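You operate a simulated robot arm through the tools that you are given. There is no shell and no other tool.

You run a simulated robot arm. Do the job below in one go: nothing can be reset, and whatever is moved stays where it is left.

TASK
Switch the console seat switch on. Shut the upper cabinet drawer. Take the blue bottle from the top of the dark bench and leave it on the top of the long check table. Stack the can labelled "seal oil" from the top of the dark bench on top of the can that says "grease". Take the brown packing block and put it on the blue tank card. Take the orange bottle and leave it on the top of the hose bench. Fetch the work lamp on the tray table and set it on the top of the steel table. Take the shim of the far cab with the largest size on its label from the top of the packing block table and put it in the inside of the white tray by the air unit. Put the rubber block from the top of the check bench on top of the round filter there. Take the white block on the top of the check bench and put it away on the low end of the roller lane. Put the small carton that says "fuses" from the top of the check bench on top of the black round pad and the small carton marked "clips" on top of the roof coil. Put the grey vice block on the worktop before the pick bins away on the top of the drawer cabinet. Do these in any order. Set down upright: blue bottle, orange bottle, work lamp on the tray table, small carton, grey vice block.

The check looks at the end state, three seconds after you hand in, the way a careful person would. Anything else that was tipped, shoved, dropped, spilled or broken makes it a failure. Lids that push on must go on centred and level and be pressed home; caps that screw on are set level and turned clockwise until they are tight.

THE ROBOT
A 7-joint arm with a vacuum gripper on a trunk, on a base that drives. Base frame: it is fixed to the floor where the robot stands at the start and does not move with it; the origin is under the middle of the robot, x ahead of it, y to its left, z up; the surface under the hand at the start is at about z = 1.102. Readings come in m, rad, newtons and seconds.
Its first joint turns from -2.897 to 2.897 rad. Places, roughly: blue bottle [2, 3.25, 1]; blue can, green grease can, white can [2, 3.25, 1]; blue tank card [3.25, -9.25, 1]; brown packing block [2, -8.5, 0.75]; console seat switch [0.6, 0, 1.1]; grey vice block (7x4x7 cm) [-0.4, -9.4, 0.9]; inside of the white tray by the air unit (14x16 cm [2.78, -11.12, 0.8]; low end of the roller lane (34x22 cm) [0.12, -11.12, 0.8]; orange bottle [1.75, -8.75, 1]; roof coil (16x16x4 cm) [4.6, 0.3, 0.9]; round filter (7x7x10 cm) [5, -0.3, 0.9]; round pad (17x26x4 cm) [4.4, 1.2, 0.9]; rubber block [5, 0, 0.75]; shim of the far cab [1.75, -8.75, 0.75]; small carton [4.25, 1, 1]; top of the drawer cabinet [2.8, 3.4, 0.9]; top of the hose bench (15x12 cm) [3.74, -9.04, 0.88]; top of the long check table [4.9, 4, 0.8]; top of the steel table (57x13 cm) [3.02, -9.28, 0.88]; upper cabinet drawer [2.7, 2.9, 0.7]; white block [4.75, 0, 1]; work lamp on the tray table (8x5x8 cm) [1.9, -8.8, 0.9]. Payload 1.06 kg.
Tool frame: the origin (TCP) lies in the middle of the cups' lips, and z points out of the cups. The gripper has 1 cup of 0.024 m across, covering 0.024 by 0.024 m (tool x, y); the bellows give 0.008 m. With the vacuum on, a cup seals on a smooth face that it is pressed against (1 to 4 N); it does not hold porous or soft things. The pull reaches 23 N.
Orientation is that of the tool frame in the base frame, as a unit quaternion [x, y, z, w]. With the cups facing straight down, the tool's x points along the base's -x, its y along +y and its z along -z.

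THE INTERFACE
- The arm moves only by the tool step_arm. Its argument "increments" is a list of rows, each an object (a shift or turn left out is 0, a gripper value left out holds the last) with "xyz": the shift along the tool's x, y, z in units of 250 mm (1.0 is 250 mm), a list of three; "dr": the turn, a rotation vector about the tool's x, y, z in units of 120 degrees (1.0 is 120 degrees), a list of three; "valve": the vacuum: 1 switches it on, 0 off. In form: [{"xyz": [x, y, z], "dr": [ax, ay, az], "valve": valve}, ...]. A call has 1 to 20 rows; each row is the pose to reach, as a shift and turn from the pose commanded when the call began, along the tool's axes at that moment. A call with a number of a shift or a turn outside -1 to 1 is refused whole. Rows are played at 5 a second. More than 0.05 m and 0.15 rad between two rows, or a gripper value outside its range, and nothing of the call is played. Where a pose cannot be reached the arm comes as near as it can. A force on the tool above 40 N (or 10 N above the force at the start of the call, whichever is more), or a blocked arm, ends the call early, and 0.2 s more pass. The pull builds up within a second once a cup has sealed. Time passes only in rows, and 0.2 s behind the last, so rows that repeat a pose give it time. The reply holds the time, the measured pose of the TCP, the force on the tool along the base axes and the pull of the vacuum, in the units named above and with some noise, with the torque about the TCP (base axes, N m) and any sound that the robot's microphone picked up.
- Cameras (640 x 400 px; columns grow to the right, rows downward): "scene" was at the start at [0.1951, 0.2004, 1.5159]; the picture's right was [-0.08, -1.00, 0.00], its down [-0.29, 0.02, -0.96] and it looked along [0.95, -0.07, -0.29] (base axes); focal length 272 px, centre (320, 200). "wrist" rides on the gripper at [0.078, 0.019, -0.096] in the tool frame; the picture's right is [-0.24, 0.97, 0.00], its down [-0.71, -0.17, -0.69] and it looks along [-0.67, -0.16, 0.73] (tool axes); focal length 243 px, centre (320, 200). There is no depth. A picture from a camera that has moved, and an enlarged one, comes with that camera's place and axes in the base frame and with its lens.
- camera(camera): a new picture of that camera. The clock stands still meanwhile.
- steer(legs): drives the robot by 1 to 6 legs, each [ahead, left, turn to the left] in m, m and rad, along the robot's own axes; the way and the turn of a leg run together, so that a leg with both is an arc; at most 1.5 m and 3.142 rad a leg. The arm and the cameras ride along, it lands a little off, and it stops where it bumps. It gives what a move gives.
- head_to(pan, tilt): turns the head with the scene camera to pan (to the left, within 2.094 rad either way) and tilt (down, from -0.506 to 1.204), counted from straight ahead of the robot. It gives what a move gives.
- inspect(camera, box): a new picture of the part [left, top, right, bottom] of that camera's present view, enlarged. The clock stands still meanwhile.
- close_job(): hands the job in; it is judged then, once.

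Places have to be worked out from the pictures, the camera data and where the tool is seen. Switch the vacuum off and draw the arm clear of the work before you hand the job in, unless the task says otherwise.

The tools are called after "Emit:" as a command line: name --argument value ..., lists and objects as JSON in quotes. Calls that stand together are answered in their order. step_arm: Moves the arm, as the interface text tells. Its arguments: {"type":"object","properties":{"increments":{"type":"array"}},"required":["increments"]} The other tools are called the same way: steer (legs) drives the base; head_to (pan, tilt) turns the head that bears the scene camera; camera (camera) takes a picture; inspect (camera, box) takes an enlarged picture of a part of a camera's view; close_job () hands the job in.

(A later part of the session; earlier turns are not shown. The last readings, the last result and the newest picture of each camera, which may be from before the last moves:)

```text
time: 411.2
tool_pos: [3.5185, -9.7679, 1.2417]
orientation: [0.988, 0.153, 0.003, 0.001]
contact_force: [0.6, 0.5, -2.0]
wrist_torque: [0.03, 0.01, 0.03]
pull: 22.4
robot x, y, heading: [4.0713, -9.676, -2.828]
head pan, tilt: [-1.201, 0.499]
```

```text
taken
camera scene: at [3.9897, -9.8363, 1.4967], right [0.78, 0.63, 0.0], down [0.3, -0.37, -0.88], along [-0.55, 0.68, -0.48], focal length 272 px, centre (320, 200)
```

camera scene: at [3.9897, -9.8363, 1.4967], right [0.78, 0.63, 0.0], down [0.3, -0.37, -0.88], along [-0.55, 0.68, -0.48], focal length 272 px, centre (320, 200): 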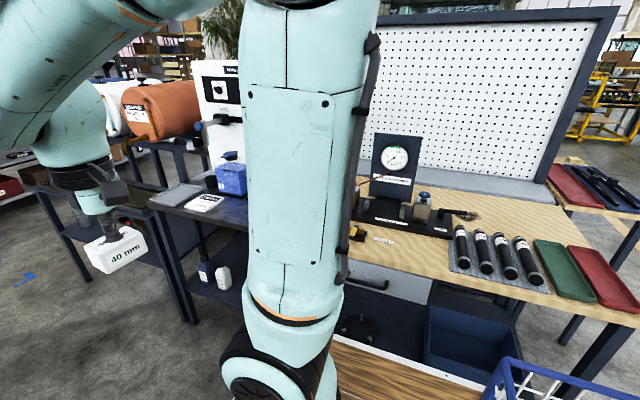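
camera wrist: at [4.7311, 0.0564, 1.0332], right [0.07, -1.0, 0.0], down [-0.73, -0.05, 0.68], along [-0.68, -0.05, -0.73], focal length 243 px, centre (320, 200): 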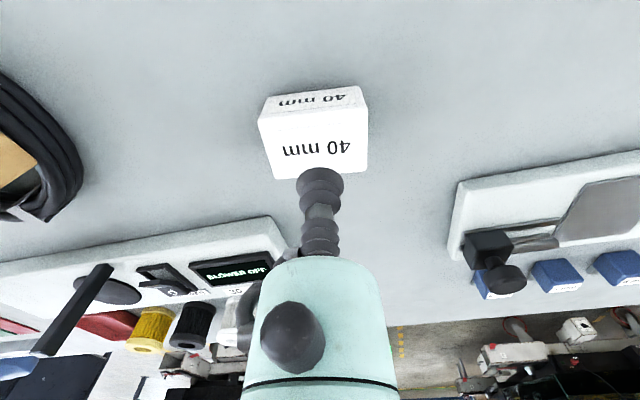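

I continue west along the aisle to look for the roller lane.

Emit:
head_to --pan 0.0 --tilt 0.35

Emit:
steer --legs '[[1.0, -0.04, 0], [0.9, 0, 0]]'

Emit:
camera --camera "scene"

Emit:
head_to --pan 0.9 --tilt 0.4

Emit:
camera --camera "scene"

Emit:
head_to --pan -1.0 --tilt 0.4

Emit:
camera --camera "scene"

```text
time: 412.6
tool_pos: [3.5175, -9.7686, 1.2418]
orientation: [0.988, 0.154, 0.003, 0.001]
contact_force: [0.6, -0.2, -1.3]
wrist_torque: [0.02, 0.02, 0.0]
pull: 22.7
robot x, y, heading: [4.0754, -9.6771, -2.83]
head pan, tilt: [0.0, 0.351]
```

```text
time: 422.1
tool_pos: [1.6954, -10.308, 1.2414]
orientation: [0.988, 0.153, 0.003, 0.001]
contact_force: [0.2, 0.2, -0.9]
wrist_torque: [-0.04, 0.02, -0.02]
pull: 23.1
robot x, y, heading: [2.2536, -10.2149, -2.827]
head pan, tilt: [0.0, 0.351]
```

```text
taken
camera scene: at [2.1354, -10.476, 1.5104], right [-0.3, 0.95, 0.0], down [0.33, 0.1, -0.94], along [-0.89, -0.29, -0.34], focal length 272 px, centre (320, 200)
```

scene: 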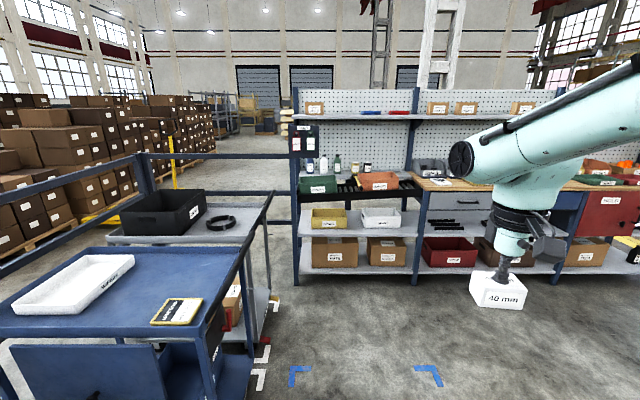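

```text
time: 423.3
tool_pos: [1.696, -10.3089, 1.2415]
orientation: [0.988, 0.154, 0.003, 0.002]
contact_force: [-0.3, 0.6, -0.9]
wrist_torque: [0.02, 0.05, 0.02]
pull: 22.4
robot x, y, heading: [2.2569, -10.2115, -2.838]
head pan, tilt: [0.901, 0.4]
```

```text
taken
camera scene: at [2.1913, -10.5343, 1.5058], right [-0.94, 0.35, 0.0], down [0.14, 0.36, -0.92], along [-0.33, -0.86, -0.39], focal length 272 px, centre (320, 200)
```

scene: 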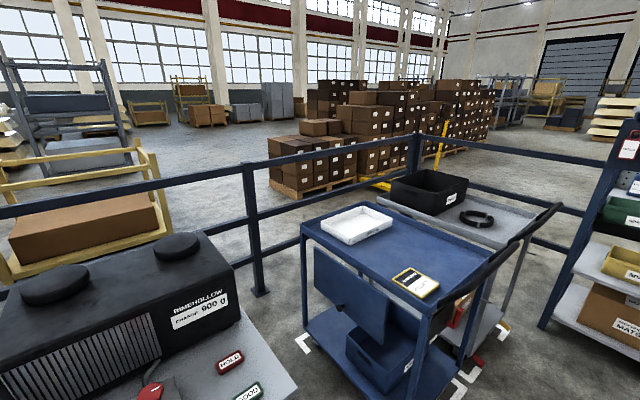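

```text
time: 425.2
tool_pos: [1.6954, -10.308, 1.2417]
orientation: [0.988, 0.153, 0.003, 0.002]
contact_force: [0.1, -0.7, -0.6]
wrist_torque: [-0.01, -0.02, -0.01]
pull: 22.8
robot x, y, heading: [2.2549, -10.2121, -2.831]
head pan, tilt: [-1.0, 0.4]
```

```text
taken
camera scene: at [2.1526, -10.3887, 1.5058], right [0.64, 0.77, 0.0], down [0.3, -0.25, -0.92], along [-0.71, 0.59, -0.39], focal length 272 px, centre (320, 200)
```

scene: 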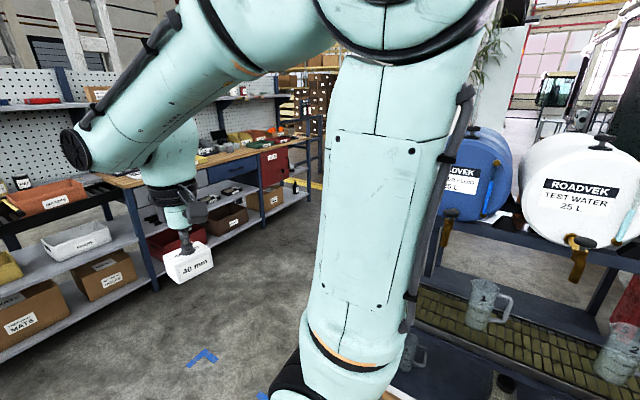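

The pick-bin rack is ahead; the roller lane should be the black sloped lane at its left, around (0.12, −11.12). I zoom in on it.

Emit:
head_to --pan 0.0 --tilt 0.35

Emit:
inspect --camera "scene" --box '[280, 120, 440, 230]'

Emit:
inspect --camera "scene" --box '[400, 130, 640, 260]'

```text
time: 426.5
tool_pos: [1.697, -10.3082, 1.2415]
orientation: [0.988, 0.154, 0.003, 0.001]
contact_force: [0.1, 0.9, -1.3]
wrist_torque: [0.0, -0.04, -0.03]
pull: 23.0
robot x, y, heading: [2.2532, -10.2175, -2.83]
head pan, tilt: [0.0, 0.351]
```

```text
3.64 times, centred on (360, 175) of scene
camera zoom: at [2.1354, -10.476, 1.5104], right [-0.3, 0.95, 0.0], down [0.33, 0.1, -0.94], along [-0.89, -0.29, -0.34], focal length 988 px, centre (174, 291)
```

zoom: 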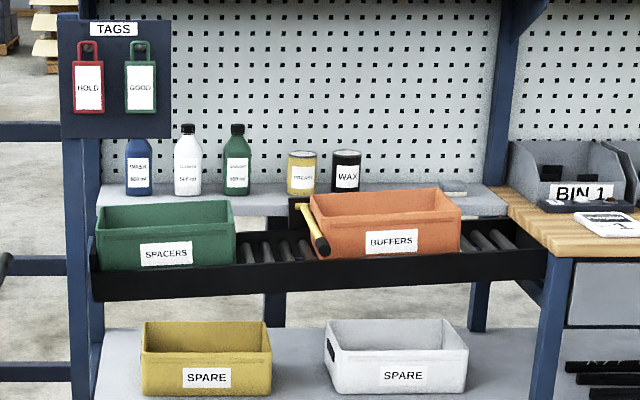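

```text
2.67 times, centred on (520, 195) of scene
camera zoom: at [2.1354, -10.476, 1.5104], right [-0.3, 0.95, 0.0], down [0.33, 0.1, -0.94], along [-0.89, -0.29, -0.34], focal length 725 px, centre (-213, 213)
```

zoom: 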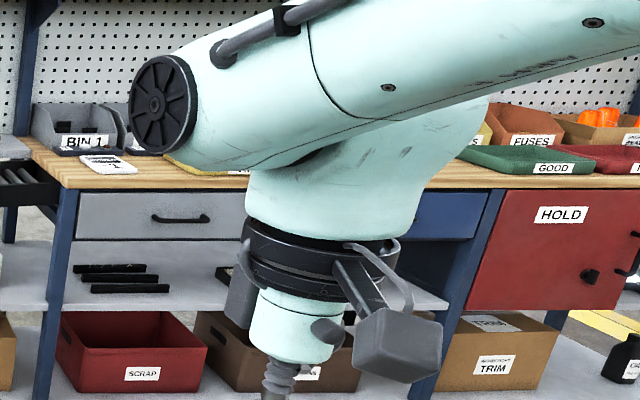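

The lane slopes down to the left, where the SPACERS bin stands; BUFFERS is further up. I drive closer to measure the free part of the low end.

Emit:
steer --legs '[[1.4, 0.03, 0]]'

Emit:
head_to --pan 0.0 --tilt 0.6

Emit:
camera --camera "scene"

Emit:
camera --camera "wrist"

```text
time: 433.4
tool_pos: [0.3724, -10.7657, 1.2413]
orientation: [0.988, 0.154, 0.003, 0.002]
contact_force: [0.8, -0.6, -1.3]
wrist_torque: [0.0, 0.03, 0.02]
pull: 23.0
robot x, y, heading: [0.9306, -10.6717, -2.826]
head pan, tilt: [0.0, 0.351]
```

```text
time: 434.2
tool_pos: [0.3737, -10.7642, 1.2408]
orientation: [0.988, 0.154, 0.004, 0.001]
contact_force: [-0.4, 0.4, -1.4]
wrist_torque: [-0.01, 0.02, -0.01]
pull: 22.9
robot x, y, heading: [0.9308, -10.6721, -2.831]
head pan, tilt: [0.0, 0.6]
```

```text
taken
camera scene: at [0.8173, -10.9305, 1.4877], right [-0.31, 0.95, 0.0], down [0.54, 0.17, -0.83], along [-0.79, -0.25, -0.56], focal length 272 px, centre (320, 200)
```

scene: 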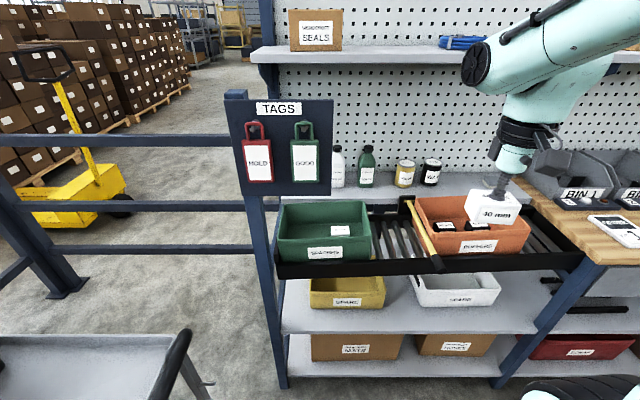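

```text
taken
camera wrist: at [0.4523, -10.7582, 1.3372], right [0.07, -1.0, 0.0], down [-0.73, -0.05, 0.68], along [-0.68, -0.05, -0.73], focal length 243 px, centre (320, 200)
```

wrist: 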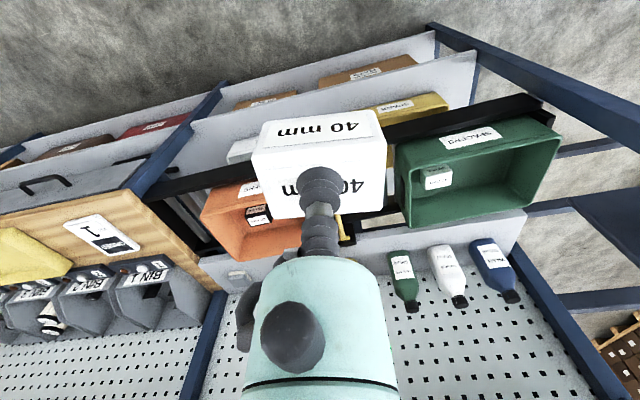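

The SPACERS bin's 34 cm width and position match the low end exactly, and it already holds a similar white block, so the white block goes in that bin. I zoom in to plan around the TAGS board.

Emit:
inspect --camera "scene" --box '[220, 80, 440, 290]'

Emit:
inspect --camera "wrist" --box '[360, 60, 600, 260]'

```text
1.90 times, centred on (330, 185) of scene
camera zoom: at [0.8173, -10.9305, 1.4877], right [-0.31, 0.95, 0.0], down [0.54, 0.17, -0.83], along [-0.79, -0.25, -0.56], focal length 518 px, centre (301, 229)
```

zoom: 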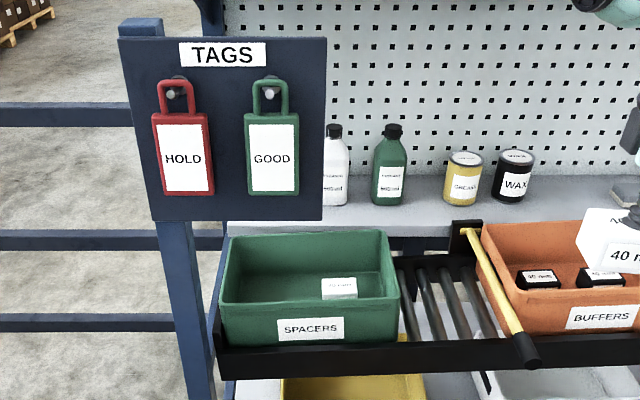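

```text
2.00 times, centred on (480, 160) of wrist
camera zoom: at [0.4523, -10.7582, 1.3372], right [0.07, -1.0, 0.0], down [-0.73, -0.05, 0.68], along [-0.68, -0.05, -0.73], focal length 485 px, centre (0, 280)
```

zoom: 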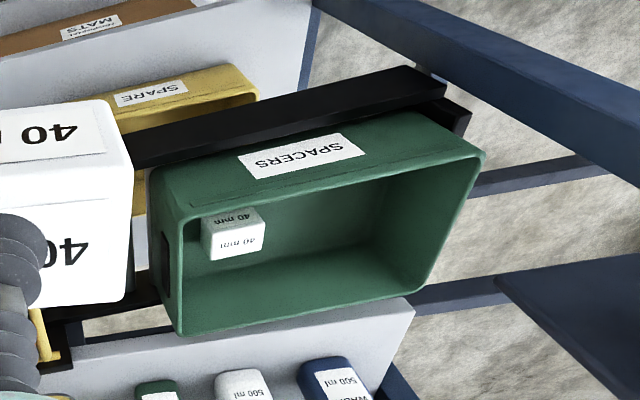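

The bin also holds a "40 mm" block, so it's the right place. The TAGS board hangs in front of the bin's left half, so I reposition to the right and closer, to reach in diagonally past the board.

Emit:
steer --legs '[[0, -0.38, 0], [0.27, 0, 0]]'

Emit:
head_to --pan 0.3 --tilt 0.7

Emit:
camera --camera "scene"

Emit:
camera --camera "wrist"

```text
time: 438.1
tool_pos: [-0.0005, -10.485, 1.2427]
orientation: [0.988, 0.154, 0.003, 0.001]
contact_force: [-0.2, -1.1, -0.3]
wrist_torque: [0.01, 0.01, 0.0]
pull: 22.5
robot x, y, heading: [0.5562, -10.3913, -2.833]
head pan, tilt: [0.0, 0.6]
```

```text
time: 438.9
tool_pos: [-0.0003, -10.4841, 1.2414]
orientation: [0.988, 0.155, 0.003, 0.001]
contact_force: [0.2, -0.5, -1.2]
wrist_torque: [0.01, -0.03, 0.0]
pull: 23.3
robot x, y, heading: [0.5575, -10.3935, -2.836]
head pan, tilt: [0.3, 0.7]
```

```text
taken
camera scene: at [0.458, -10.6714, 1.479], right [-0.57, 0.82, 0.0], down [0.53, 0.37, -0.77], along [-0.63, -0.44, -0.64], focal length 272 px, centre (320, 200)
```

scene: 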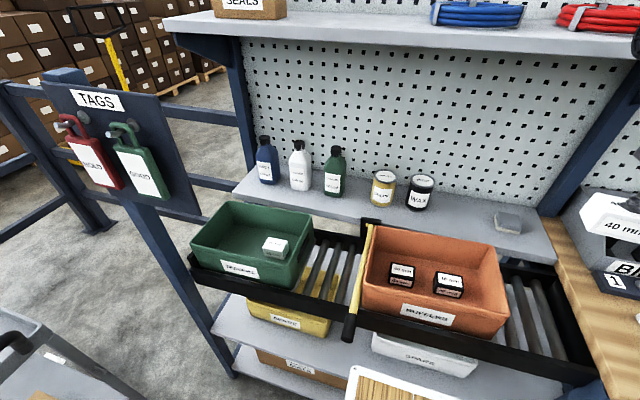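

```text
taken
camera wrist: at [0.0785, -10.4774, 1.3372], right [0.07, -1.0, 0.0], down [-0.73, -0.05, 0.68], along [-0.68, -0.05, -0.73], focal length 243 px, centre (320, 200)
```

wrist: 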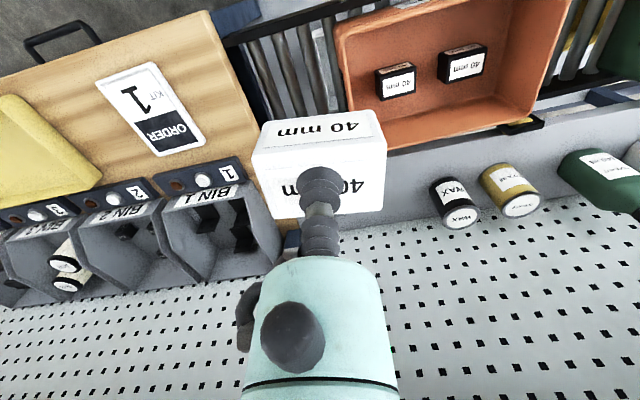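

Bin opening: e1 −3.41…−3.24, e2 −10.78…−10.48; its own block sits right of middle. I aim for the free left part at (0.138, −11.184), moving over at height first.

Emit:
step_arm --increments '[{"xyz": [-0.02, 0.18, 0], "valve": 1}, {"xyz": [-0.04, 0.36, 0], "valve": 1}, {"xyz": [-0.06, 0.54, 0], "valve": 1}, {"xyz": [-0.08, 0.72, 0], "valve": 1}, {"xyz": [-0.11, 0.9, 0], "valve": 1}]'

Emit:
step_arm --increments '[{"xyz": [-0.02, 0.18, 0], "valve": 1}, {"xyz": [-0.04, 0.36, 0], "valve": 1}, {"xyz": [-0.06, 0.54, 0], "valve": 1}, {"xyz": [-0.08, 0.72, 0], "valve": 1}, {"xyz": [-0.11, 0.9, 0], "valve": 1}]'

Emit:
camera --camera "scene"

Emit:
camera --camera "wrist"

```text
time: 440.1
tool_pos: [0.0412, -10.7068, 1.2423]
orientation: [0.988, 0.153, 0.003, 0.001]
contact_force: [0.1, -0.2, -0.3]
wrist_torque: [-0.05, -0.03, 0.05]
pull: 23.6
robot x, y, heading: [0.5587, -10.3909, -2.829]
head pan, tilt: [0.3, 0.7]
```

```text
time: 441.3
tool_pos: [0.0851, -10.928, 1.2419]
orientation: [0.988, 0.154, 0.003, 0.001]
contact_force: [0.4, 0.5, -0.3]
wrist_torque: [-0.02, 0.01, 0.0]
pull: 22.9
robot x, y, heading: [0.5555, -10.3848, -2.835]
head pan, tilt: [0.3, 0.7]
```

```text
taken
camera scene: at [0.4579, -10.6708, 1.4791], right [-0.57, 0.82, 0.0], down [0.53, 0.37, -0.77], along [-0.63, -0.44, -0.64], focal length 272 px, centre (320, 200)
```

scene: 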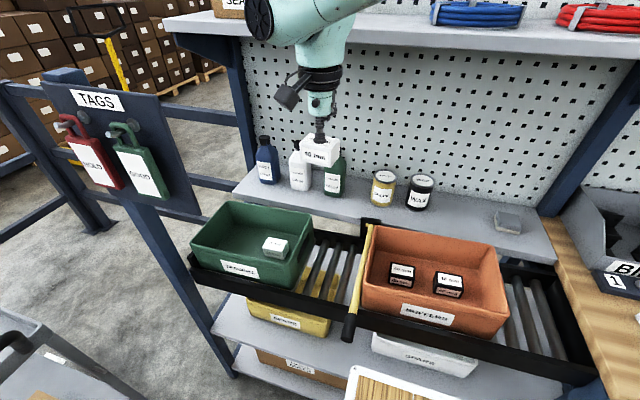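

```text
taken
camera wrist: at [0.164, -10.9216, 1.3379], right [0.07, -1.0, 0.0], down [-0.73, -0.05, 0.68], along [-0.68, -0.05, -0.73], focal length 243 px, centre (320, 200)
```

wrist: 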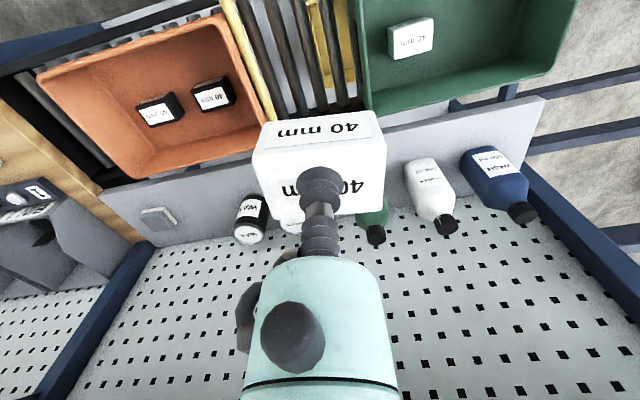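

Clear so far. I continue left over the bin, staying high behind the TAGS board.

Emit:
step_arm --increments '[{"xyz": [-0.02, 0.18, 0], "valve": 1}, {"xyz": [-0.04, 0.36, 0], "valve": 1}, {"xyz": [-0.06, 0.54, 0], "valve": 1}, {"xyz": [-0.08, 0.72, 0], "valve": 1}, {"xyz": [-0.1, 0.9, 0], "valve": 1}, {"xyz": [-0.11, 1.0, 0], "valve": 1}, {"xyz": [-0.11, 1.0, 0.0], "valve": 1}]'

Emit:
camera --camera "scene"

Emit:
camera --camera "wrist"

```text
time: 442.9
tool_pos: [0.1375, -11.1335, 1.2455]
orientation: [0.988, 0.154, 0.003, 0.001]
contact_force: [0.5, 0.5, -0.2]
wrist_torque: [-0.03, -0.03, 0.0]
pull: 22.6
out of reach, approached as far as the arm can: row 5, 6, 7
robot x, y, heading: [0.5585, -10.3893, -2.832]
head pan, tilt: [0.3, 0.7]
```

```text
taken
camera scene: at [0.458, -10.6713, 1.479], right [-0.57, 0.82, 0.0], down [0.53, 0.37, -0.76], along [-0.63, -0.44, -0.64], focal length 272 px, centre (320, 200)
```

scene: 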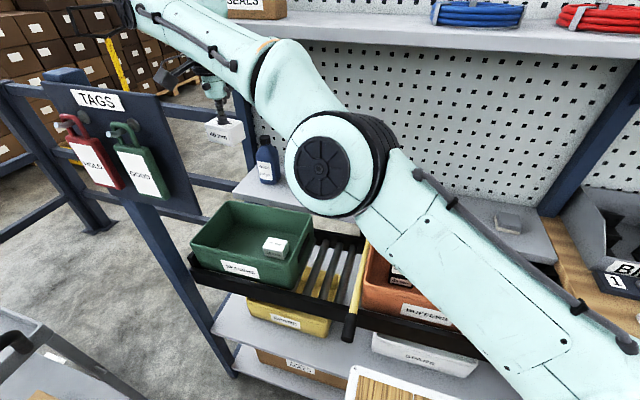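

```text
taken
camera wrist: at [0.217, -11.1267, 1.3401], right [0.07, -1.0, 0.0], down [-0.73, -0.05, 0.68], along [-0.68, -0.05, -0.73], focal length 243 px, centre (320, 200)
```

wrist: 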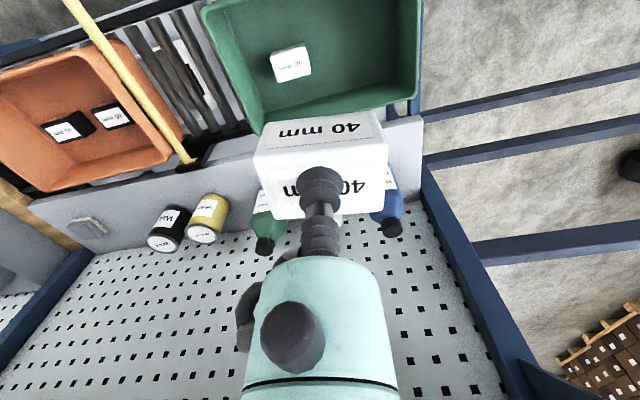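

This is at the reach limit and the elbow hangs low over the bins. I bring the arm back right, shift the robot 20 cm left, and come in again less stretched.

Emit:
step_arm --increments '[{"xyz": [0.02, -0.1, 0], "valve": 1}, {"xyz": [0.04, -0.25, 0], "valve": 1}, {"xyz": [0.06, -0.42, 0], "valve": 1}, {"xyz": [0.08, -0.6, 0], "valve": 1}, {"xyz": [0.1, -0.78, 0], "valve": 1}, {"xyz": [0.12, -0.95, 0], "valve": 1}]'

Emit:
steer --legs '[[0, 0.2, 0]]'

Emit:
camera --camera "scene"

Emit:
camera --camera "wrist"

```text
time: 444.3
tool_pos: [0.0935, -10.8991, 1.2446]
orientation: [0.988, 0.155, 0.003, 0.001]
contact_force: [1.6, -1.0, -1.8]
wrist_torque: [0.01, -0.01, 0.06]
pull: 23.1
robot x, y, heading: [0.5591, -10.3892, -2.831]
head pan, tilt: [0.3, 0.7]
```

```text
time: 445.9
tool_pos: [0.1558, -11.0903, 1.2439]
orientation: [0.988, 0.155, 0.003, 0.0]
contact_force: [-0.3, -0.4, -1.4]
wrist_torque: [0.0, 0.0, 0.01]
pull: 23.1
robot x, y, heading: [0.6193, -10.5816, -2.825]
head pan, tilt: [0.3, 0.7]
```

```text
taken
camera scene: at [0.5202, -10.8634, 1.479], right [-0.58, 0.82, 0.0], down [0.53, 0.37, -0.76], along [-0.63, -0.44, -0.64], focal length 272 px, centre (320, 200)
```

scene: 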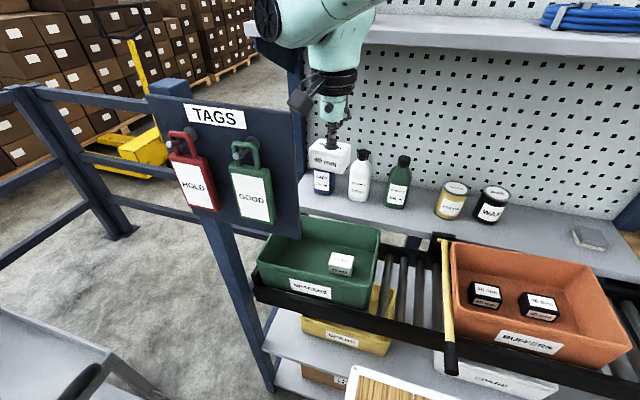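

```text
taken
camera wrist: at [0.2355, -11.0837, 1.3395], right [0.07, -1.0, 0.0], down [-0.73, -0.05, 0.68], along [-0.68, -0.05, -0.73], focal length 243 px, centre (320, 200)
```

wrist: 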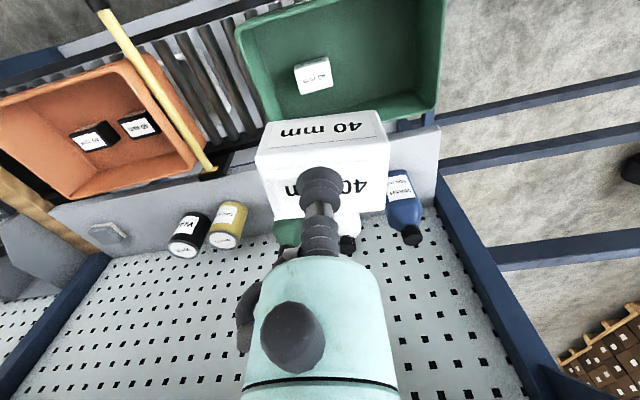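

The arm is high and relaxed now. I move over the target spot in the bin and lower part way, watching the board.

Emit:
step_arm --increments '[{"xyz": [-0.09, 0.17, 0], "valve": 1}, {"xyz": [-0.183, 0.336, 0], "valve": 1}, {"xyz": [-0.183, 0.336, 0.15], "valve": 1}, {"xyz": [-0.183, 0.336, 0.3], "valve": 1}, {"xyz": [-0.183, 0.336, 0.45], "valve": 1}, {"xyz": [-0.183, 0.336, 0.6], "valve": 1}, {"xyz": [-0.183, 0.336, 0.75], "valve": 1}, {"xyz": [-0.183, 0.336, 0.75], "valve": 1}]'

Emit:
camera --camera "scene"

Emit:
camera --camera "wrist"

```text
time: 447.7
tool_pos: [0.1387, -11.1847, 1.0566]
orientation: [0.988, 0.155, 0.003, 0.001]
contact_force: [-0.1, -0.4, -1.4]
wrist_torque: [0.01, -0.01, 0.02]
pull: 22.5
robot x, y, heading: [0.6168, -10.5809, -2.831]
head pan, tilt: [0.3, 0.7]
```

```text
taken
camera scene: at [0.5202, -10.8633, 1.479], right [-0.57, 0.82, 0.0], down [0.53, 0.37, -0.76], along [-0.63, -0.44, -0.64], focal length 272 px, centre (320, 200)
```

scene: 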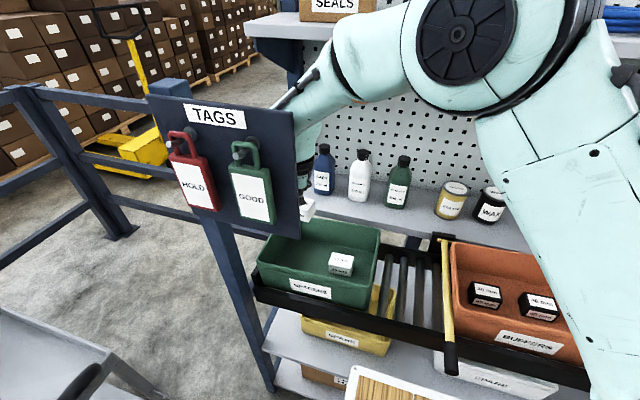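

```text
taken
camera wrist: at [0.2181, -11.1781, 1.1509], right [0.07, -1.0, 0.0], down [-0.73, -0.05, 0.68], along [-0.68, -0.05, -0.73], focal length 243 px, centre (320, 200)
```

wrist: 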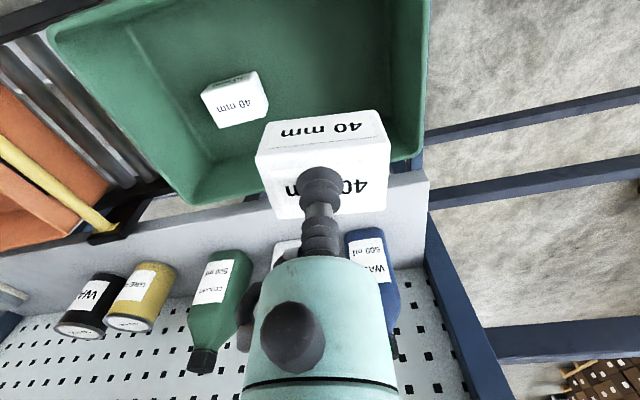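

The hand fits behind the board with the arm to its right. I continue down slowly.

Emit:
step_arm --increments '[{"xyz": [0, -0.05, 0.1], "valve": 1}, {"xyz": [0, -0.05, 0.2], "valve": 1}, {"xyz": [0, -0.05, 0.3], "valve": 1}, {"xyz": [0, -0.05, 0.4], "valve": 1}, {"xyz": [0, -0.05, 0.5], "valve": 1}, {"xyz": [0, -0.05, 0.6], "valve": 1}, {"xyz": [0, -0.05, 0.6], "valve": 1}]'

Emit:
camera --camera "scene"

Emit:
camera --camera "wrist"

```text
time: 449.3
tool_pos: [0.136, -11.1728, 0.9053]
orientation: [0.988, 0.155, 0.002, 0.002]
contact_force: [0.6, -0.1, -1.7]
wrist_torque: [0.03, 0.0, -0.05]
pull: 22.7
robot x, y, heading: [0.6217, -10.5815, -2.827]
head pan, tilt: [0.3, 0.7]
```

```text
taken
camera scene: at [0.5202, -10.8634, 1.479], right [-0.57, 0.82, 0.0], down [0.53, 0.37, -0.76], along [-0.63, -0.44, -0.64], focal length 272 px, centre (320, 200)
```

scene: 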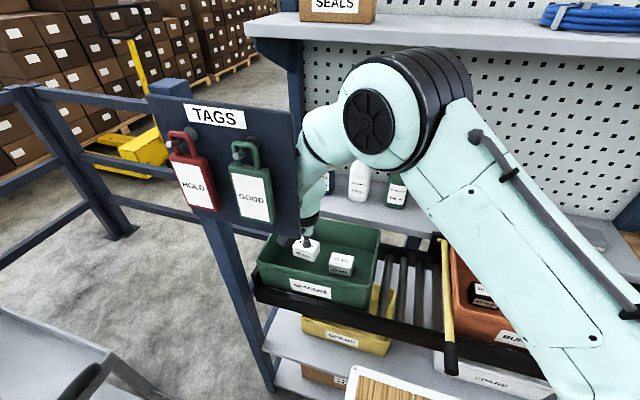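

```text
taken
camera wrist: at [0.2162, -11.1661, 1.0018], right [0.07, -1.0, 0.0], down [-0.73, -0.05, 0.68], along [-0.68, -0.05, -0.73], focal length 243 px, centre (320, 200)
```

wrist: 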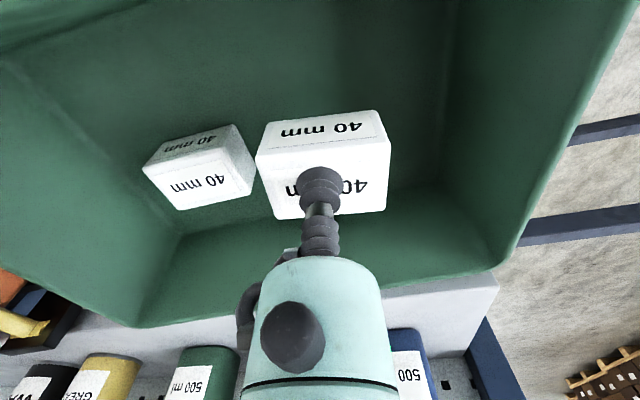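

The block is inside the bin, about 7 cm above the floor. I shift 2 cm away from its neighbour and lower to contact.

Emit:
step_arm --increments '[{"xyz": [0, 0.04, 0.06], "valve": 1}, {"xyz": [0, 0.08, 0.12], "valve": 1}, {"xyz": [0, 0.08, 0.18], "valve": 1}, {"xyz": [0, 0.08, 0.22], "valve": 1}, {"xyz": [0, 0.08, 0.24], "valve": 1}, {"xyz": [0, 0.08, 0.24], "valve": 1}]'

Emit:
camera --camera "wrist"

```text
time: 450.7
tool_pos: [0.1287, -11.1885, 0.8503]
orientation: [0.989, 0.15, 0.002, 0.006]
contact_force: [-0.3, -2.1, 14.0]
wrist_torque: [0.19, 0.07, 0.01]
pull: 23.1
robot x, y, heading: [0.6167, -10.5829, -2.829]
head pan, tilt: [0.3, 0.7]
```

```text
taken
camera wrist: at [0.2093, -11.1817, 0.9462], right [0.06, -1.0, 0.01], down [-0.73, -0.04, 0.68], along [-0.68, -0.05, -0.73], focal length 243 px, centre (320, 200)
```

wrist: 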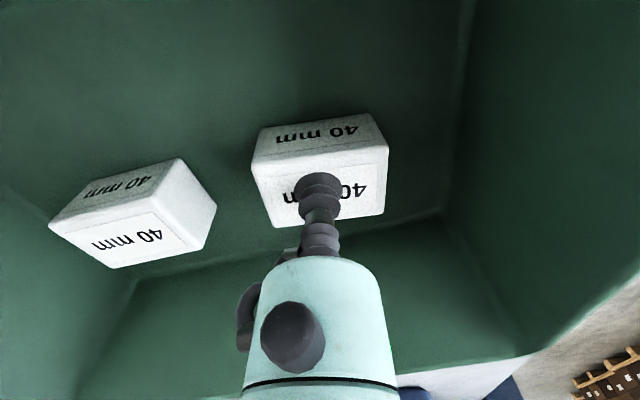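

Contact with the bin floor. I release and rise straight up.

Emit:
step_arm --increments '[{"xyz": [0, 0, 0], "valve": 0}, {"xyz": [0, 0, 0], "valve": 0}, {"xyz": [0, 0, 0], "valve": 0}, {"xyz": [0, 0, -0.03], "valve": 0}, {"xyz": [0, 0, -0.1], "valve": 0}, {"xyz": [0, 0, -0.25], "valve": 0}, {"xyz": [0, 0, -0.4], "valve": 0}, {"xyz": [0, 0, -0.55], "valve": 0}, {"xyz": [0, 0, -0.7], "valve": 0}, {"xyz": [0, 0, -0.85], "valve": 0}, {"xyz": [0, 0, -1.0], "valve": 0}]'

Emit:
camera --camera "wrist"

Emit:
camera --camera "scene"

```text
time: 453.1
tool_pos: [0.1466, -11.1942, 1.0959]
orientation: [0.987, 0.16, 0.004, 0.002]
contact_force: [-0.5, 0.2, -0.4]
wrist_torque: [-0.03, -0.04, 0.0]
pull: 0.1
robot x, y, heading: [0.6164, -10.5812, -2.825]
head pan, tilt: [0.3, 0.7]
```

```text
taken
camera wrist: at [0.2258, -11.1869, 1.1923], right [0.08, -1.0, 0.0], down [-0.73, -0.06, 0.68], along [-0.68, -0.06, -0.73], focal length 243 px, centre (320, 200)
```

wrist: 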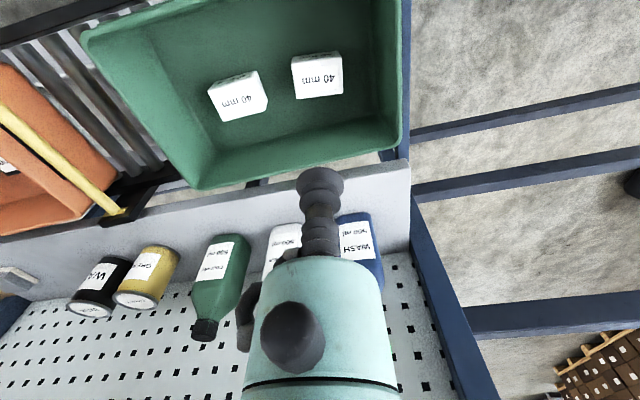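

```text
taken
camera scene: at [0.5214, -10.864, 1.4789], right [-0.58, 0.82, 0.0], down [0.53, 0.37, -0.76], along [-0.62, -0.44, -0.64], focal length 272 px, centre (320, 200)
```

scene: 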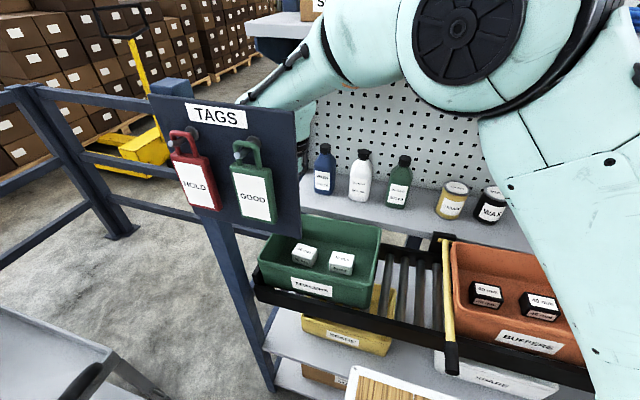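

Both white blocks lie in the SPACERS bin at the low end. I raise, move right clear of the board, and draw back.

Emit:
step_arm --increments '[{"xyz": [0, 0, -0.15]}, {"xyz": [0, 0, -0.3]}, {"xyz": [0, 0, -0.45]}, {"xyz": [0, 0, -0.6]}, {"xyz": [0, -0.15, -0.6]}, {"xyz": [0, -0.3, -0.6]}, {"xyz": [0, -0.45, -0.6]}, {"xyz": [0, -0.6, -0.6]}, {"xyz": [0, -0.75, -0.6]}, {"xyz": [0, -0.9, -0.6]}, {"xyz": [0.15, -1.0, -0.6]}, {"xyz": [0.3, -1.0, -0.6]}]'

Emit:
steer --legs '[[-0.25, 0, 0], [0, -0.6, 0]]'

Emit:
head_to --pan -0.7 --tilt 0.4

Emit:
camera --camera "scene"

Emit:
head_to --pan -1.7 --tilt 0.35

Emit:
camera --camera "scene"

```text
time: 455.7
tool_pos: [0.1342, -10.9314, 1.245]
orientation: [0.988, 0.155, 0.004, 0.001]
contact_force: [-0.1, 0.3, 0.8]
wrist_torque: [0.01, -0.01, 0.01]
pull: 0.0
robot x, y, heading: [0.6195, -10.5835, -2.832]
head pan, tilt: [0.3, 0.7]
```

```text
time: 460.6
tool_pos: [0.188, -10.281, 1.2463]
orientation: [0.988, 0.154, 0.003, 0.0]
contact_force: [-0.7, 0.3, -0.8]
wrist_torque: [0.0, 0.03, 0.0]
pull: 0.1
robot x, y, heading: [0.6744, -9.9313, -2.827]
head pan, tilt: [0.3, 0.7]
```

```text
time: 461.8
tool_pos: [0.1878, -10.2821, 1.2467]
orientation: [0.988, 0.154, 0.002, 0.0]
contact_force: [-0.2, -0.4, -0.7]
wrist_torque: [0.0, -0.01, -0.01]
pull: 0.0
robot x, y, heading: [0.6743, -9.9296, -2.832]
head pan, tilt: [-0.7, 0.4]
```

```text
taken
camera scene: at [0.5569, -10.1301, 1.5058], right [0.38, 0.93, 0.0], down [0.36, -0.15, -0.92], along [-0.85, 0.35, -0.39], focal length 272 px, centre (320, 200)
```

scene: 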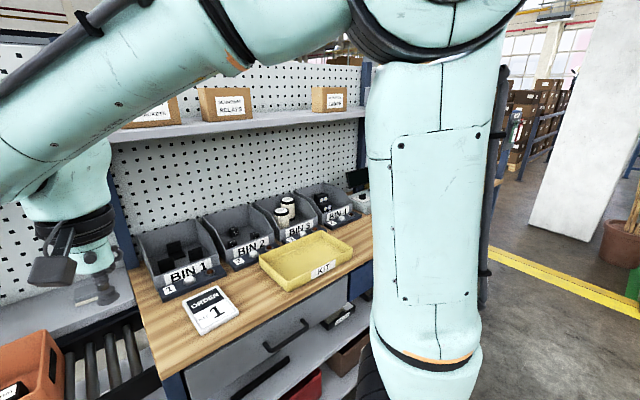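

```text
time: 463.1
tool_pos: [0.1883, -10.2818, 1.2461]
orientation: [0.988, 0.153, 0.003, 0.0]
contact_force: [0.5, -0.7, -0.7]
wrist_torque: [-0.05, -0.01, 0.0]
pull: 0.1
robot x, y, heading: [0.6695, -9.9307, -2.832]
head pan, tilt: [-1.7, 0.351]
```

```text
taken
camera scene: at [0.6258, -10.0736, 1.5104], right [0.98, 0.18, 0.0], down [0.06, -0.34, -0.94], along [-0.17, 0.92, -0.34], focal length 272 px, centre (320, 200)
```

scene: 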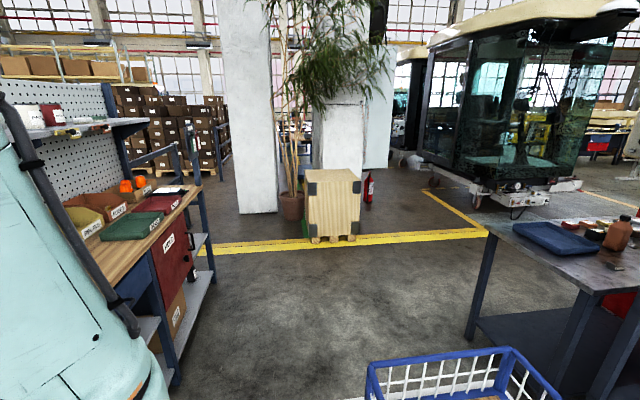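

Looking north-east I can see the dark metal table with the blue tray and orange bottle at about (1.8, −8.6); its west end is open. I move there and turn to face it.

Emit:
steer --legs '[[-0.12, -0.8, 0], [0, 0, 3.141]]'

Emit:
head_to --pan -0.1 --tilt 0.5

Emit:
camera --camera "scene"

```text
time: 474.7
tool_pos: [1.0387, -8.8044, 1.2458]
orientation: [-0.143, 0.99, 0.0, -0.003]
contact_force: [-0.3, -0.1, -0.2]
wrist_torque: [-0.05, -0.02, 0.02]
pull: 0.1
robot x, y, heading: [0.5448, -9.1383, 0.286]
head pan, tilt: [-1.7, 0.351]
```

```text
time: 476.4
tool_pos: [1.0374, -8.8053, 1.2474]
orientation: [-0.143, 0.99, 0.0, -0.003]
contact_force: [0.0, -0.8, 0.5]
wrist_torque: [-0.02, 0.01, 0.01]
pull: 0.2
robot x, y, heading: [0.5438, -9.1444, 0.286]
head pan, tilt: [-0.099, 0.499]
```

```text
taken
camera scene: at [0.6738, -8.8976, 1.4967], right [0.19, -0.98, 0.0], down [-0.47, -0.09, -0.88], along [0.86, 0.16, -0.48], focal length 272 px, centre (320, 200)
```

scene: 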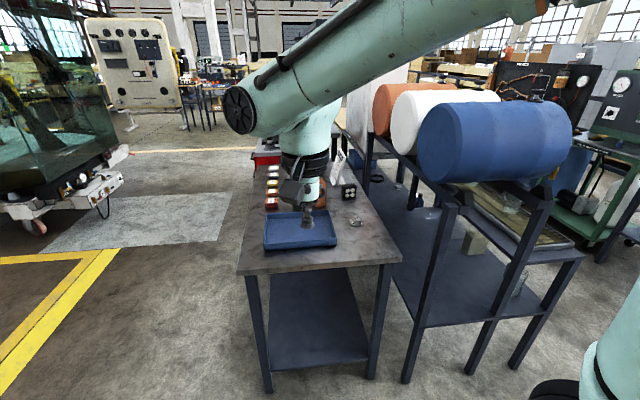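

The narrow dark table has a blue tray, the orange bottle, a lamp-like object and small labelled blocks. I drive up to its west end.

Emit:
steer --legs '[[0.42, 0.06, 0.028]]'

Emit:
head_to --pan -0.2 --tilt 0.7

Emit:
camera --camera "scene"

Emit:
camera --camera "wrist"

```text
time: 479.0
tool_pos: [1.4143, -8.6082, 1.2467]
orientation: [-0.156, 0.988, 0.001, -0.003]
contact_force: [0.2, 0.5, -0.8]
wrist_torque: [-0.01, -0.01, 0.02]
pull: 0.0
robot x, y, heading: [0.9309, -8.9636, 0.309]
head pan, tilt: [-0.099, 0.499]
```

```text
time: 479.7
tool_pos: [1.4134, -8.6082, 1.2457]
orientation: [-0.156, 0.988, 0.0, -0.002]
contact_force: [0.0, 0.1, -0.8]
wrist_torque: [-0.04, 0.05, 0.01]
pull: 0.1
robot x, y, heading: [0.9307, -8.957, 0.315]
head pan, tilt: [-0.201, 0.7]
```

```text
taken
camera scene: at [1.0481, -8.7215, 1.479], right [0.11, -0.99, 0.0], down [-0.64, -0.07, -0.77], along [0.76, 0.09, -0.64], focal length 272 px, centre (320, 200)
```

scene: 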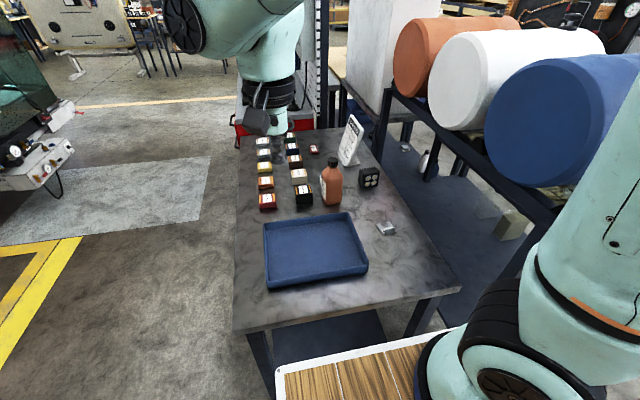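

```text
taken
camera wrist: at [1.3342, -8.6136, 1.3417], right [-0.08, 1.0, 0.0], down [0.73, 0.06, 0.68], along [0.68, 0.05, -0.73], focal length 243 px, centre (320, 200)
```

wrist: 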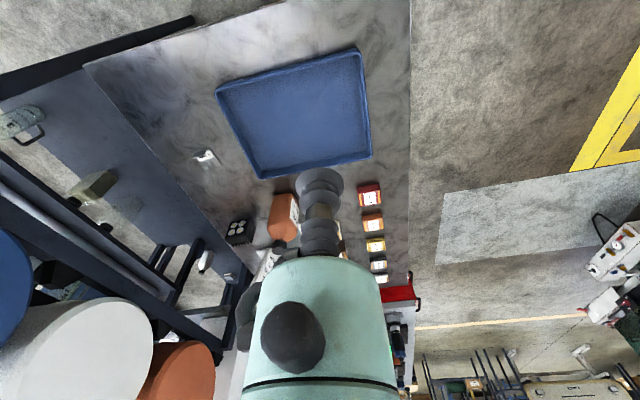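

I'm at the table end. I zoom in to identify each item.

Emit:
inspect --camera "scene" --box '[230, 110, 400, 220]'

Emit:
inspect --camera "scene" --box '[300, 100, 420, 250]'

Emit:
inspect --camera "wrist" --box '[180, 120, 420, 320]'

```text
3.64 times, centred on (315, 165) of scene
camera zoom: at [1.0481, -8.7215, 1.479], right [0.11, -0.99, 0.0], down [-0.64, -0.07, -0.77], along [0.76, 0.09, -0.64], focal length 988 px, centre (338, 327)
```

zoom: 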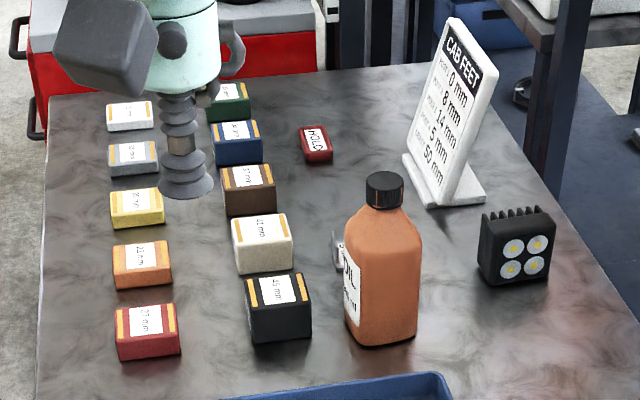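

```text
2.67 times, centred on (360, 175) of scene
camera zoom: at [1.0481, -8.7215, 1.479], right [0.11, -0.99, 0.0], down [-0.64, -0.07, -0.77], along [0.76, 0.09, -0.64], focal length 725 px, centre (213, 267)
```

zoom: 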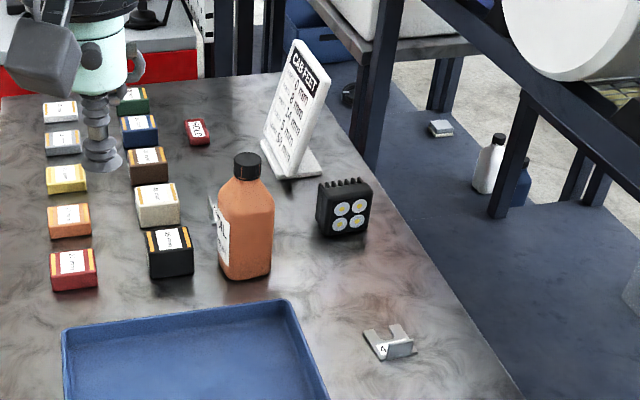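

```text
2.00 times, centred on (300, 220) of wrist
camera zoom: at [1.3342, -8.6136, 1.3417], right [-0.08, 1.0, 0.0], down [0.73, 0.06, 0.68], along [0.68, 0.05, -0.73], focal length 485 px, centre (360, 160)
```

zoom: 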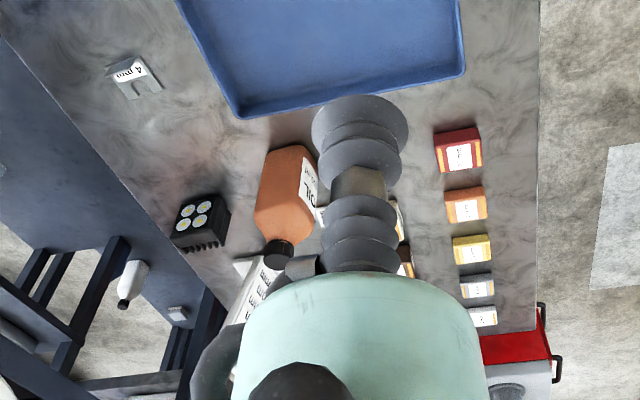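

There are coloured packing blocks with thickness labels, the orange bottle, the lamp, a sign, and at least two metal shims (one marked 4 mm near the tray, another behind the bottle). I move the hand aside to see everything and read the labels.

Emit:
step_arm --increments '[{"xyz": [0.05, 0.15, 0]}, {"xyz": [0.1, 0.3, 0]}, {"xyz": [0.15, 0.45, 0]}, {"xyz": [0.2, 0.6, 0]}, {"xyz": [0.25, 0.75, 0]}, {"xyz": [0.3, 0.9, 0]}]'

Emit:
inspect --camera "scene" --box '[235, 115, 335, 215]'

Emit:
inspect --camera "scene" --box '[310, 100, 400, 190]'

Emit:
inspect --camera "scene" --box '[350, 200, 430, 260]'

Emit:
camera --camera "wrist"

```text
time: 481.1
tool_pos: [1.2736, -8.4162, 1.2458]
orientation: [-0.156, 0.988, 0.001, -0.003]
contact_force: [0.5, -0.5, -0.5]
wrist_torque: [0.04, 0.01, 0.01]
pull: 0.2
robot x, y, heading: [0.9352, -8.9597, 0.313]
head pan, tilt: [-0.201, 0.7]
```

```text
4.00 times, centred on (285, 165) of scene
camera zoom: at [1.0484, -8.722, 1.479], right [0.11, -0.99, 0.0], down [-0.64, -0.07, -0.76], along [0.76, 0.09, -0.64], focal length 1087 px, centre (460, 340)
```

zoom: 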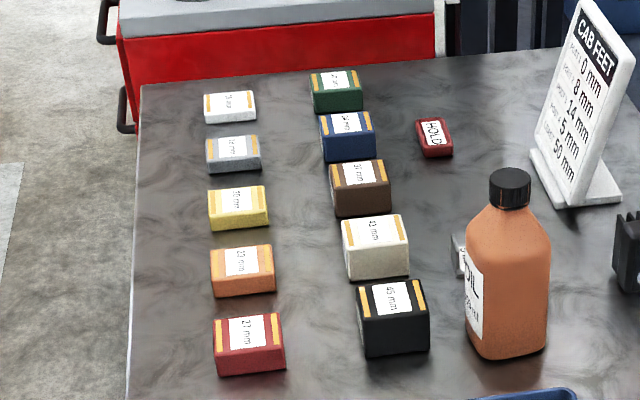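

```text
4.44 times, centred on (355, 145) of scene
camera zoom: at [1.0484, -8.722, 1.479], right [0.11, -0.99, 0.0], down [-0.64, -0.07, -0.76], along [0.76, 0.09, -0.64], focal length 1208 px, centre (164, 444)
```

zoom: 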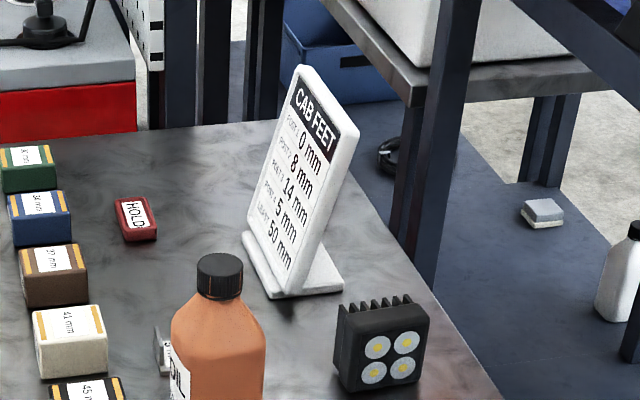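

```text
6.67 times, centred on (390, 230) of scene
camera zoom: at [1.0484, -8.722, 1.479], right [0.11, -0.99, 0.0], down [-0.64, -0.07, -0.76], along [0.76, 0.09, -0.64], focal length 1812 px, centre (-147, 0)
```

zoom: 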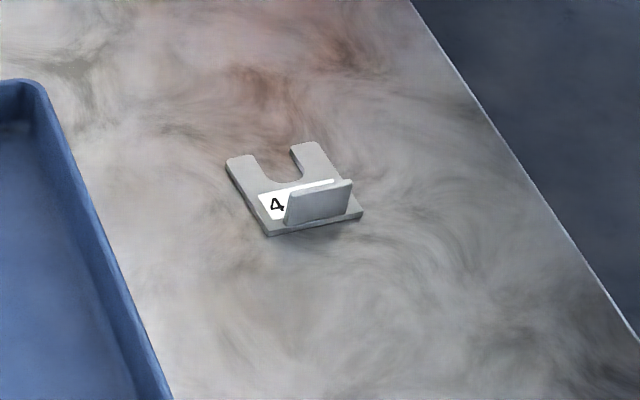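

```text
taken
camera wrist: at [1.1938, -8.4222, 1.3434], right [-0.08, 1.0, 0.0], down [0.73, 0.05, 0.68], along [0.68, 0.05, -0.73], focal length 243 px, centre (320, 200)
```

wrist: 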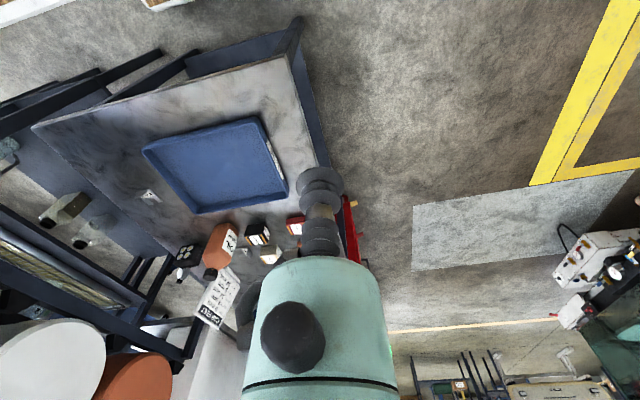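

Shim A reads 4 mm; shim B is hidden behind the orange bottle, so I move the bottle first. I bring the hand above its cap.

Emit:
step_arm --increments '[{"xyz": [-0.13, -0.135, 0]}, {"xyz": [-0.26, -0.27, 0]}, {"xyz": [-0.39, -0.405, 0]}, {"xyz": [-0.52, -0.54, 0]}, {"xyz": [-0.65, -0.675, 0]}, {"xyz": [-0.79, -0.81, 0]}]'

Emit:
step_arm --increments '[{"xyz": [-0.13, -0.135, 0]}, {"xyz": [-0.26, -0.27, 0]}, {"xyz": [-0.39, -0.405, 0]}, {"xyz": [-0.52, -0.54, 0]}, {"xyz": [-0.65, -0.675, 0]}, {"xyz": [-0.75, -0.81, 0]}, {"xyz": [-0.75, -0.81, 0.2]}, {"xyz": [-0.75, -0.81, 0.2]}]'

Emit:
camera --camera "wrist"

Emit:
inspect --camera "scene" --box '[240, 60, 420, 220]'

```text
time: 482.5
tool_pos: [1.5238, -8.5492, 1.2455]
orientation: [-0.156, 0.988, 0.001, -0.003]
contact_force: [-0.1, -0.6, 0.0]
wrist_torque: [0.0, -0.01, -0.03]
pull: 0.1
robot x, y, heading: [0.9338, -8.9579, 0.312]
head pan, tilt: [-0.201, 0.7]
```

```text
time: 484.3
tool_pos: [1.7636, -8.6843, 1.1938]
orientation: [-0.157, 0.988, 0.001, -0.002]
contact_force: [0.1, 0.4, 0.7]
wrist_torque: [-0.01, 0.05, -0.01]
pull: 0.1
robot x, y, heading: [0.9326, -8.9587, 0.315]
head pan, tilt: [-0.201, 0.7]
```

```text
taken
camera wrist: at [1.6836, -8.6889, 1.2891], right [-0.08, 1.0, 0.0], down [0.73, 0.05, 0.68], along [0.68, 0.05, -0.73], focal length 243 px, centre (320, 200)
```

wrist: 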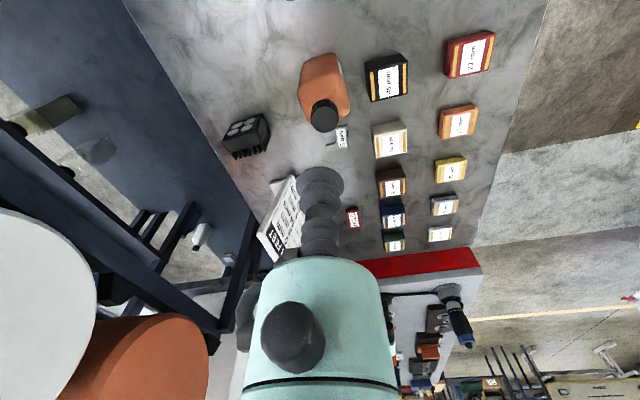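

```text
2.50 times, centred on (330, 140) of scene
camera zoom: at [1.0481, -8.7216, 1.479], right [0.11, -0.99, 0.0], down [-0.64, -0.07, -0.76], along [0.76, 0.09, -0.64], focal length 679 px, centre (295, 350)
```

zoom: 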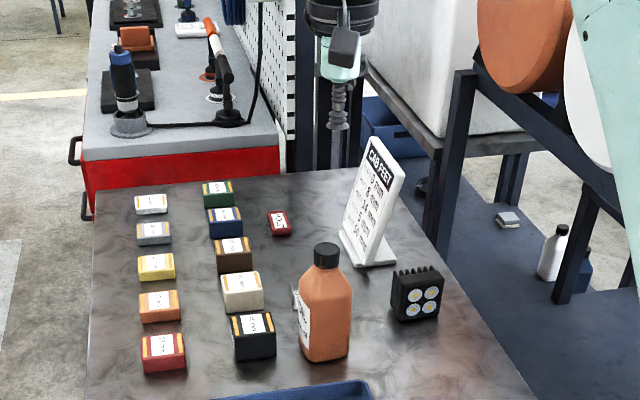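

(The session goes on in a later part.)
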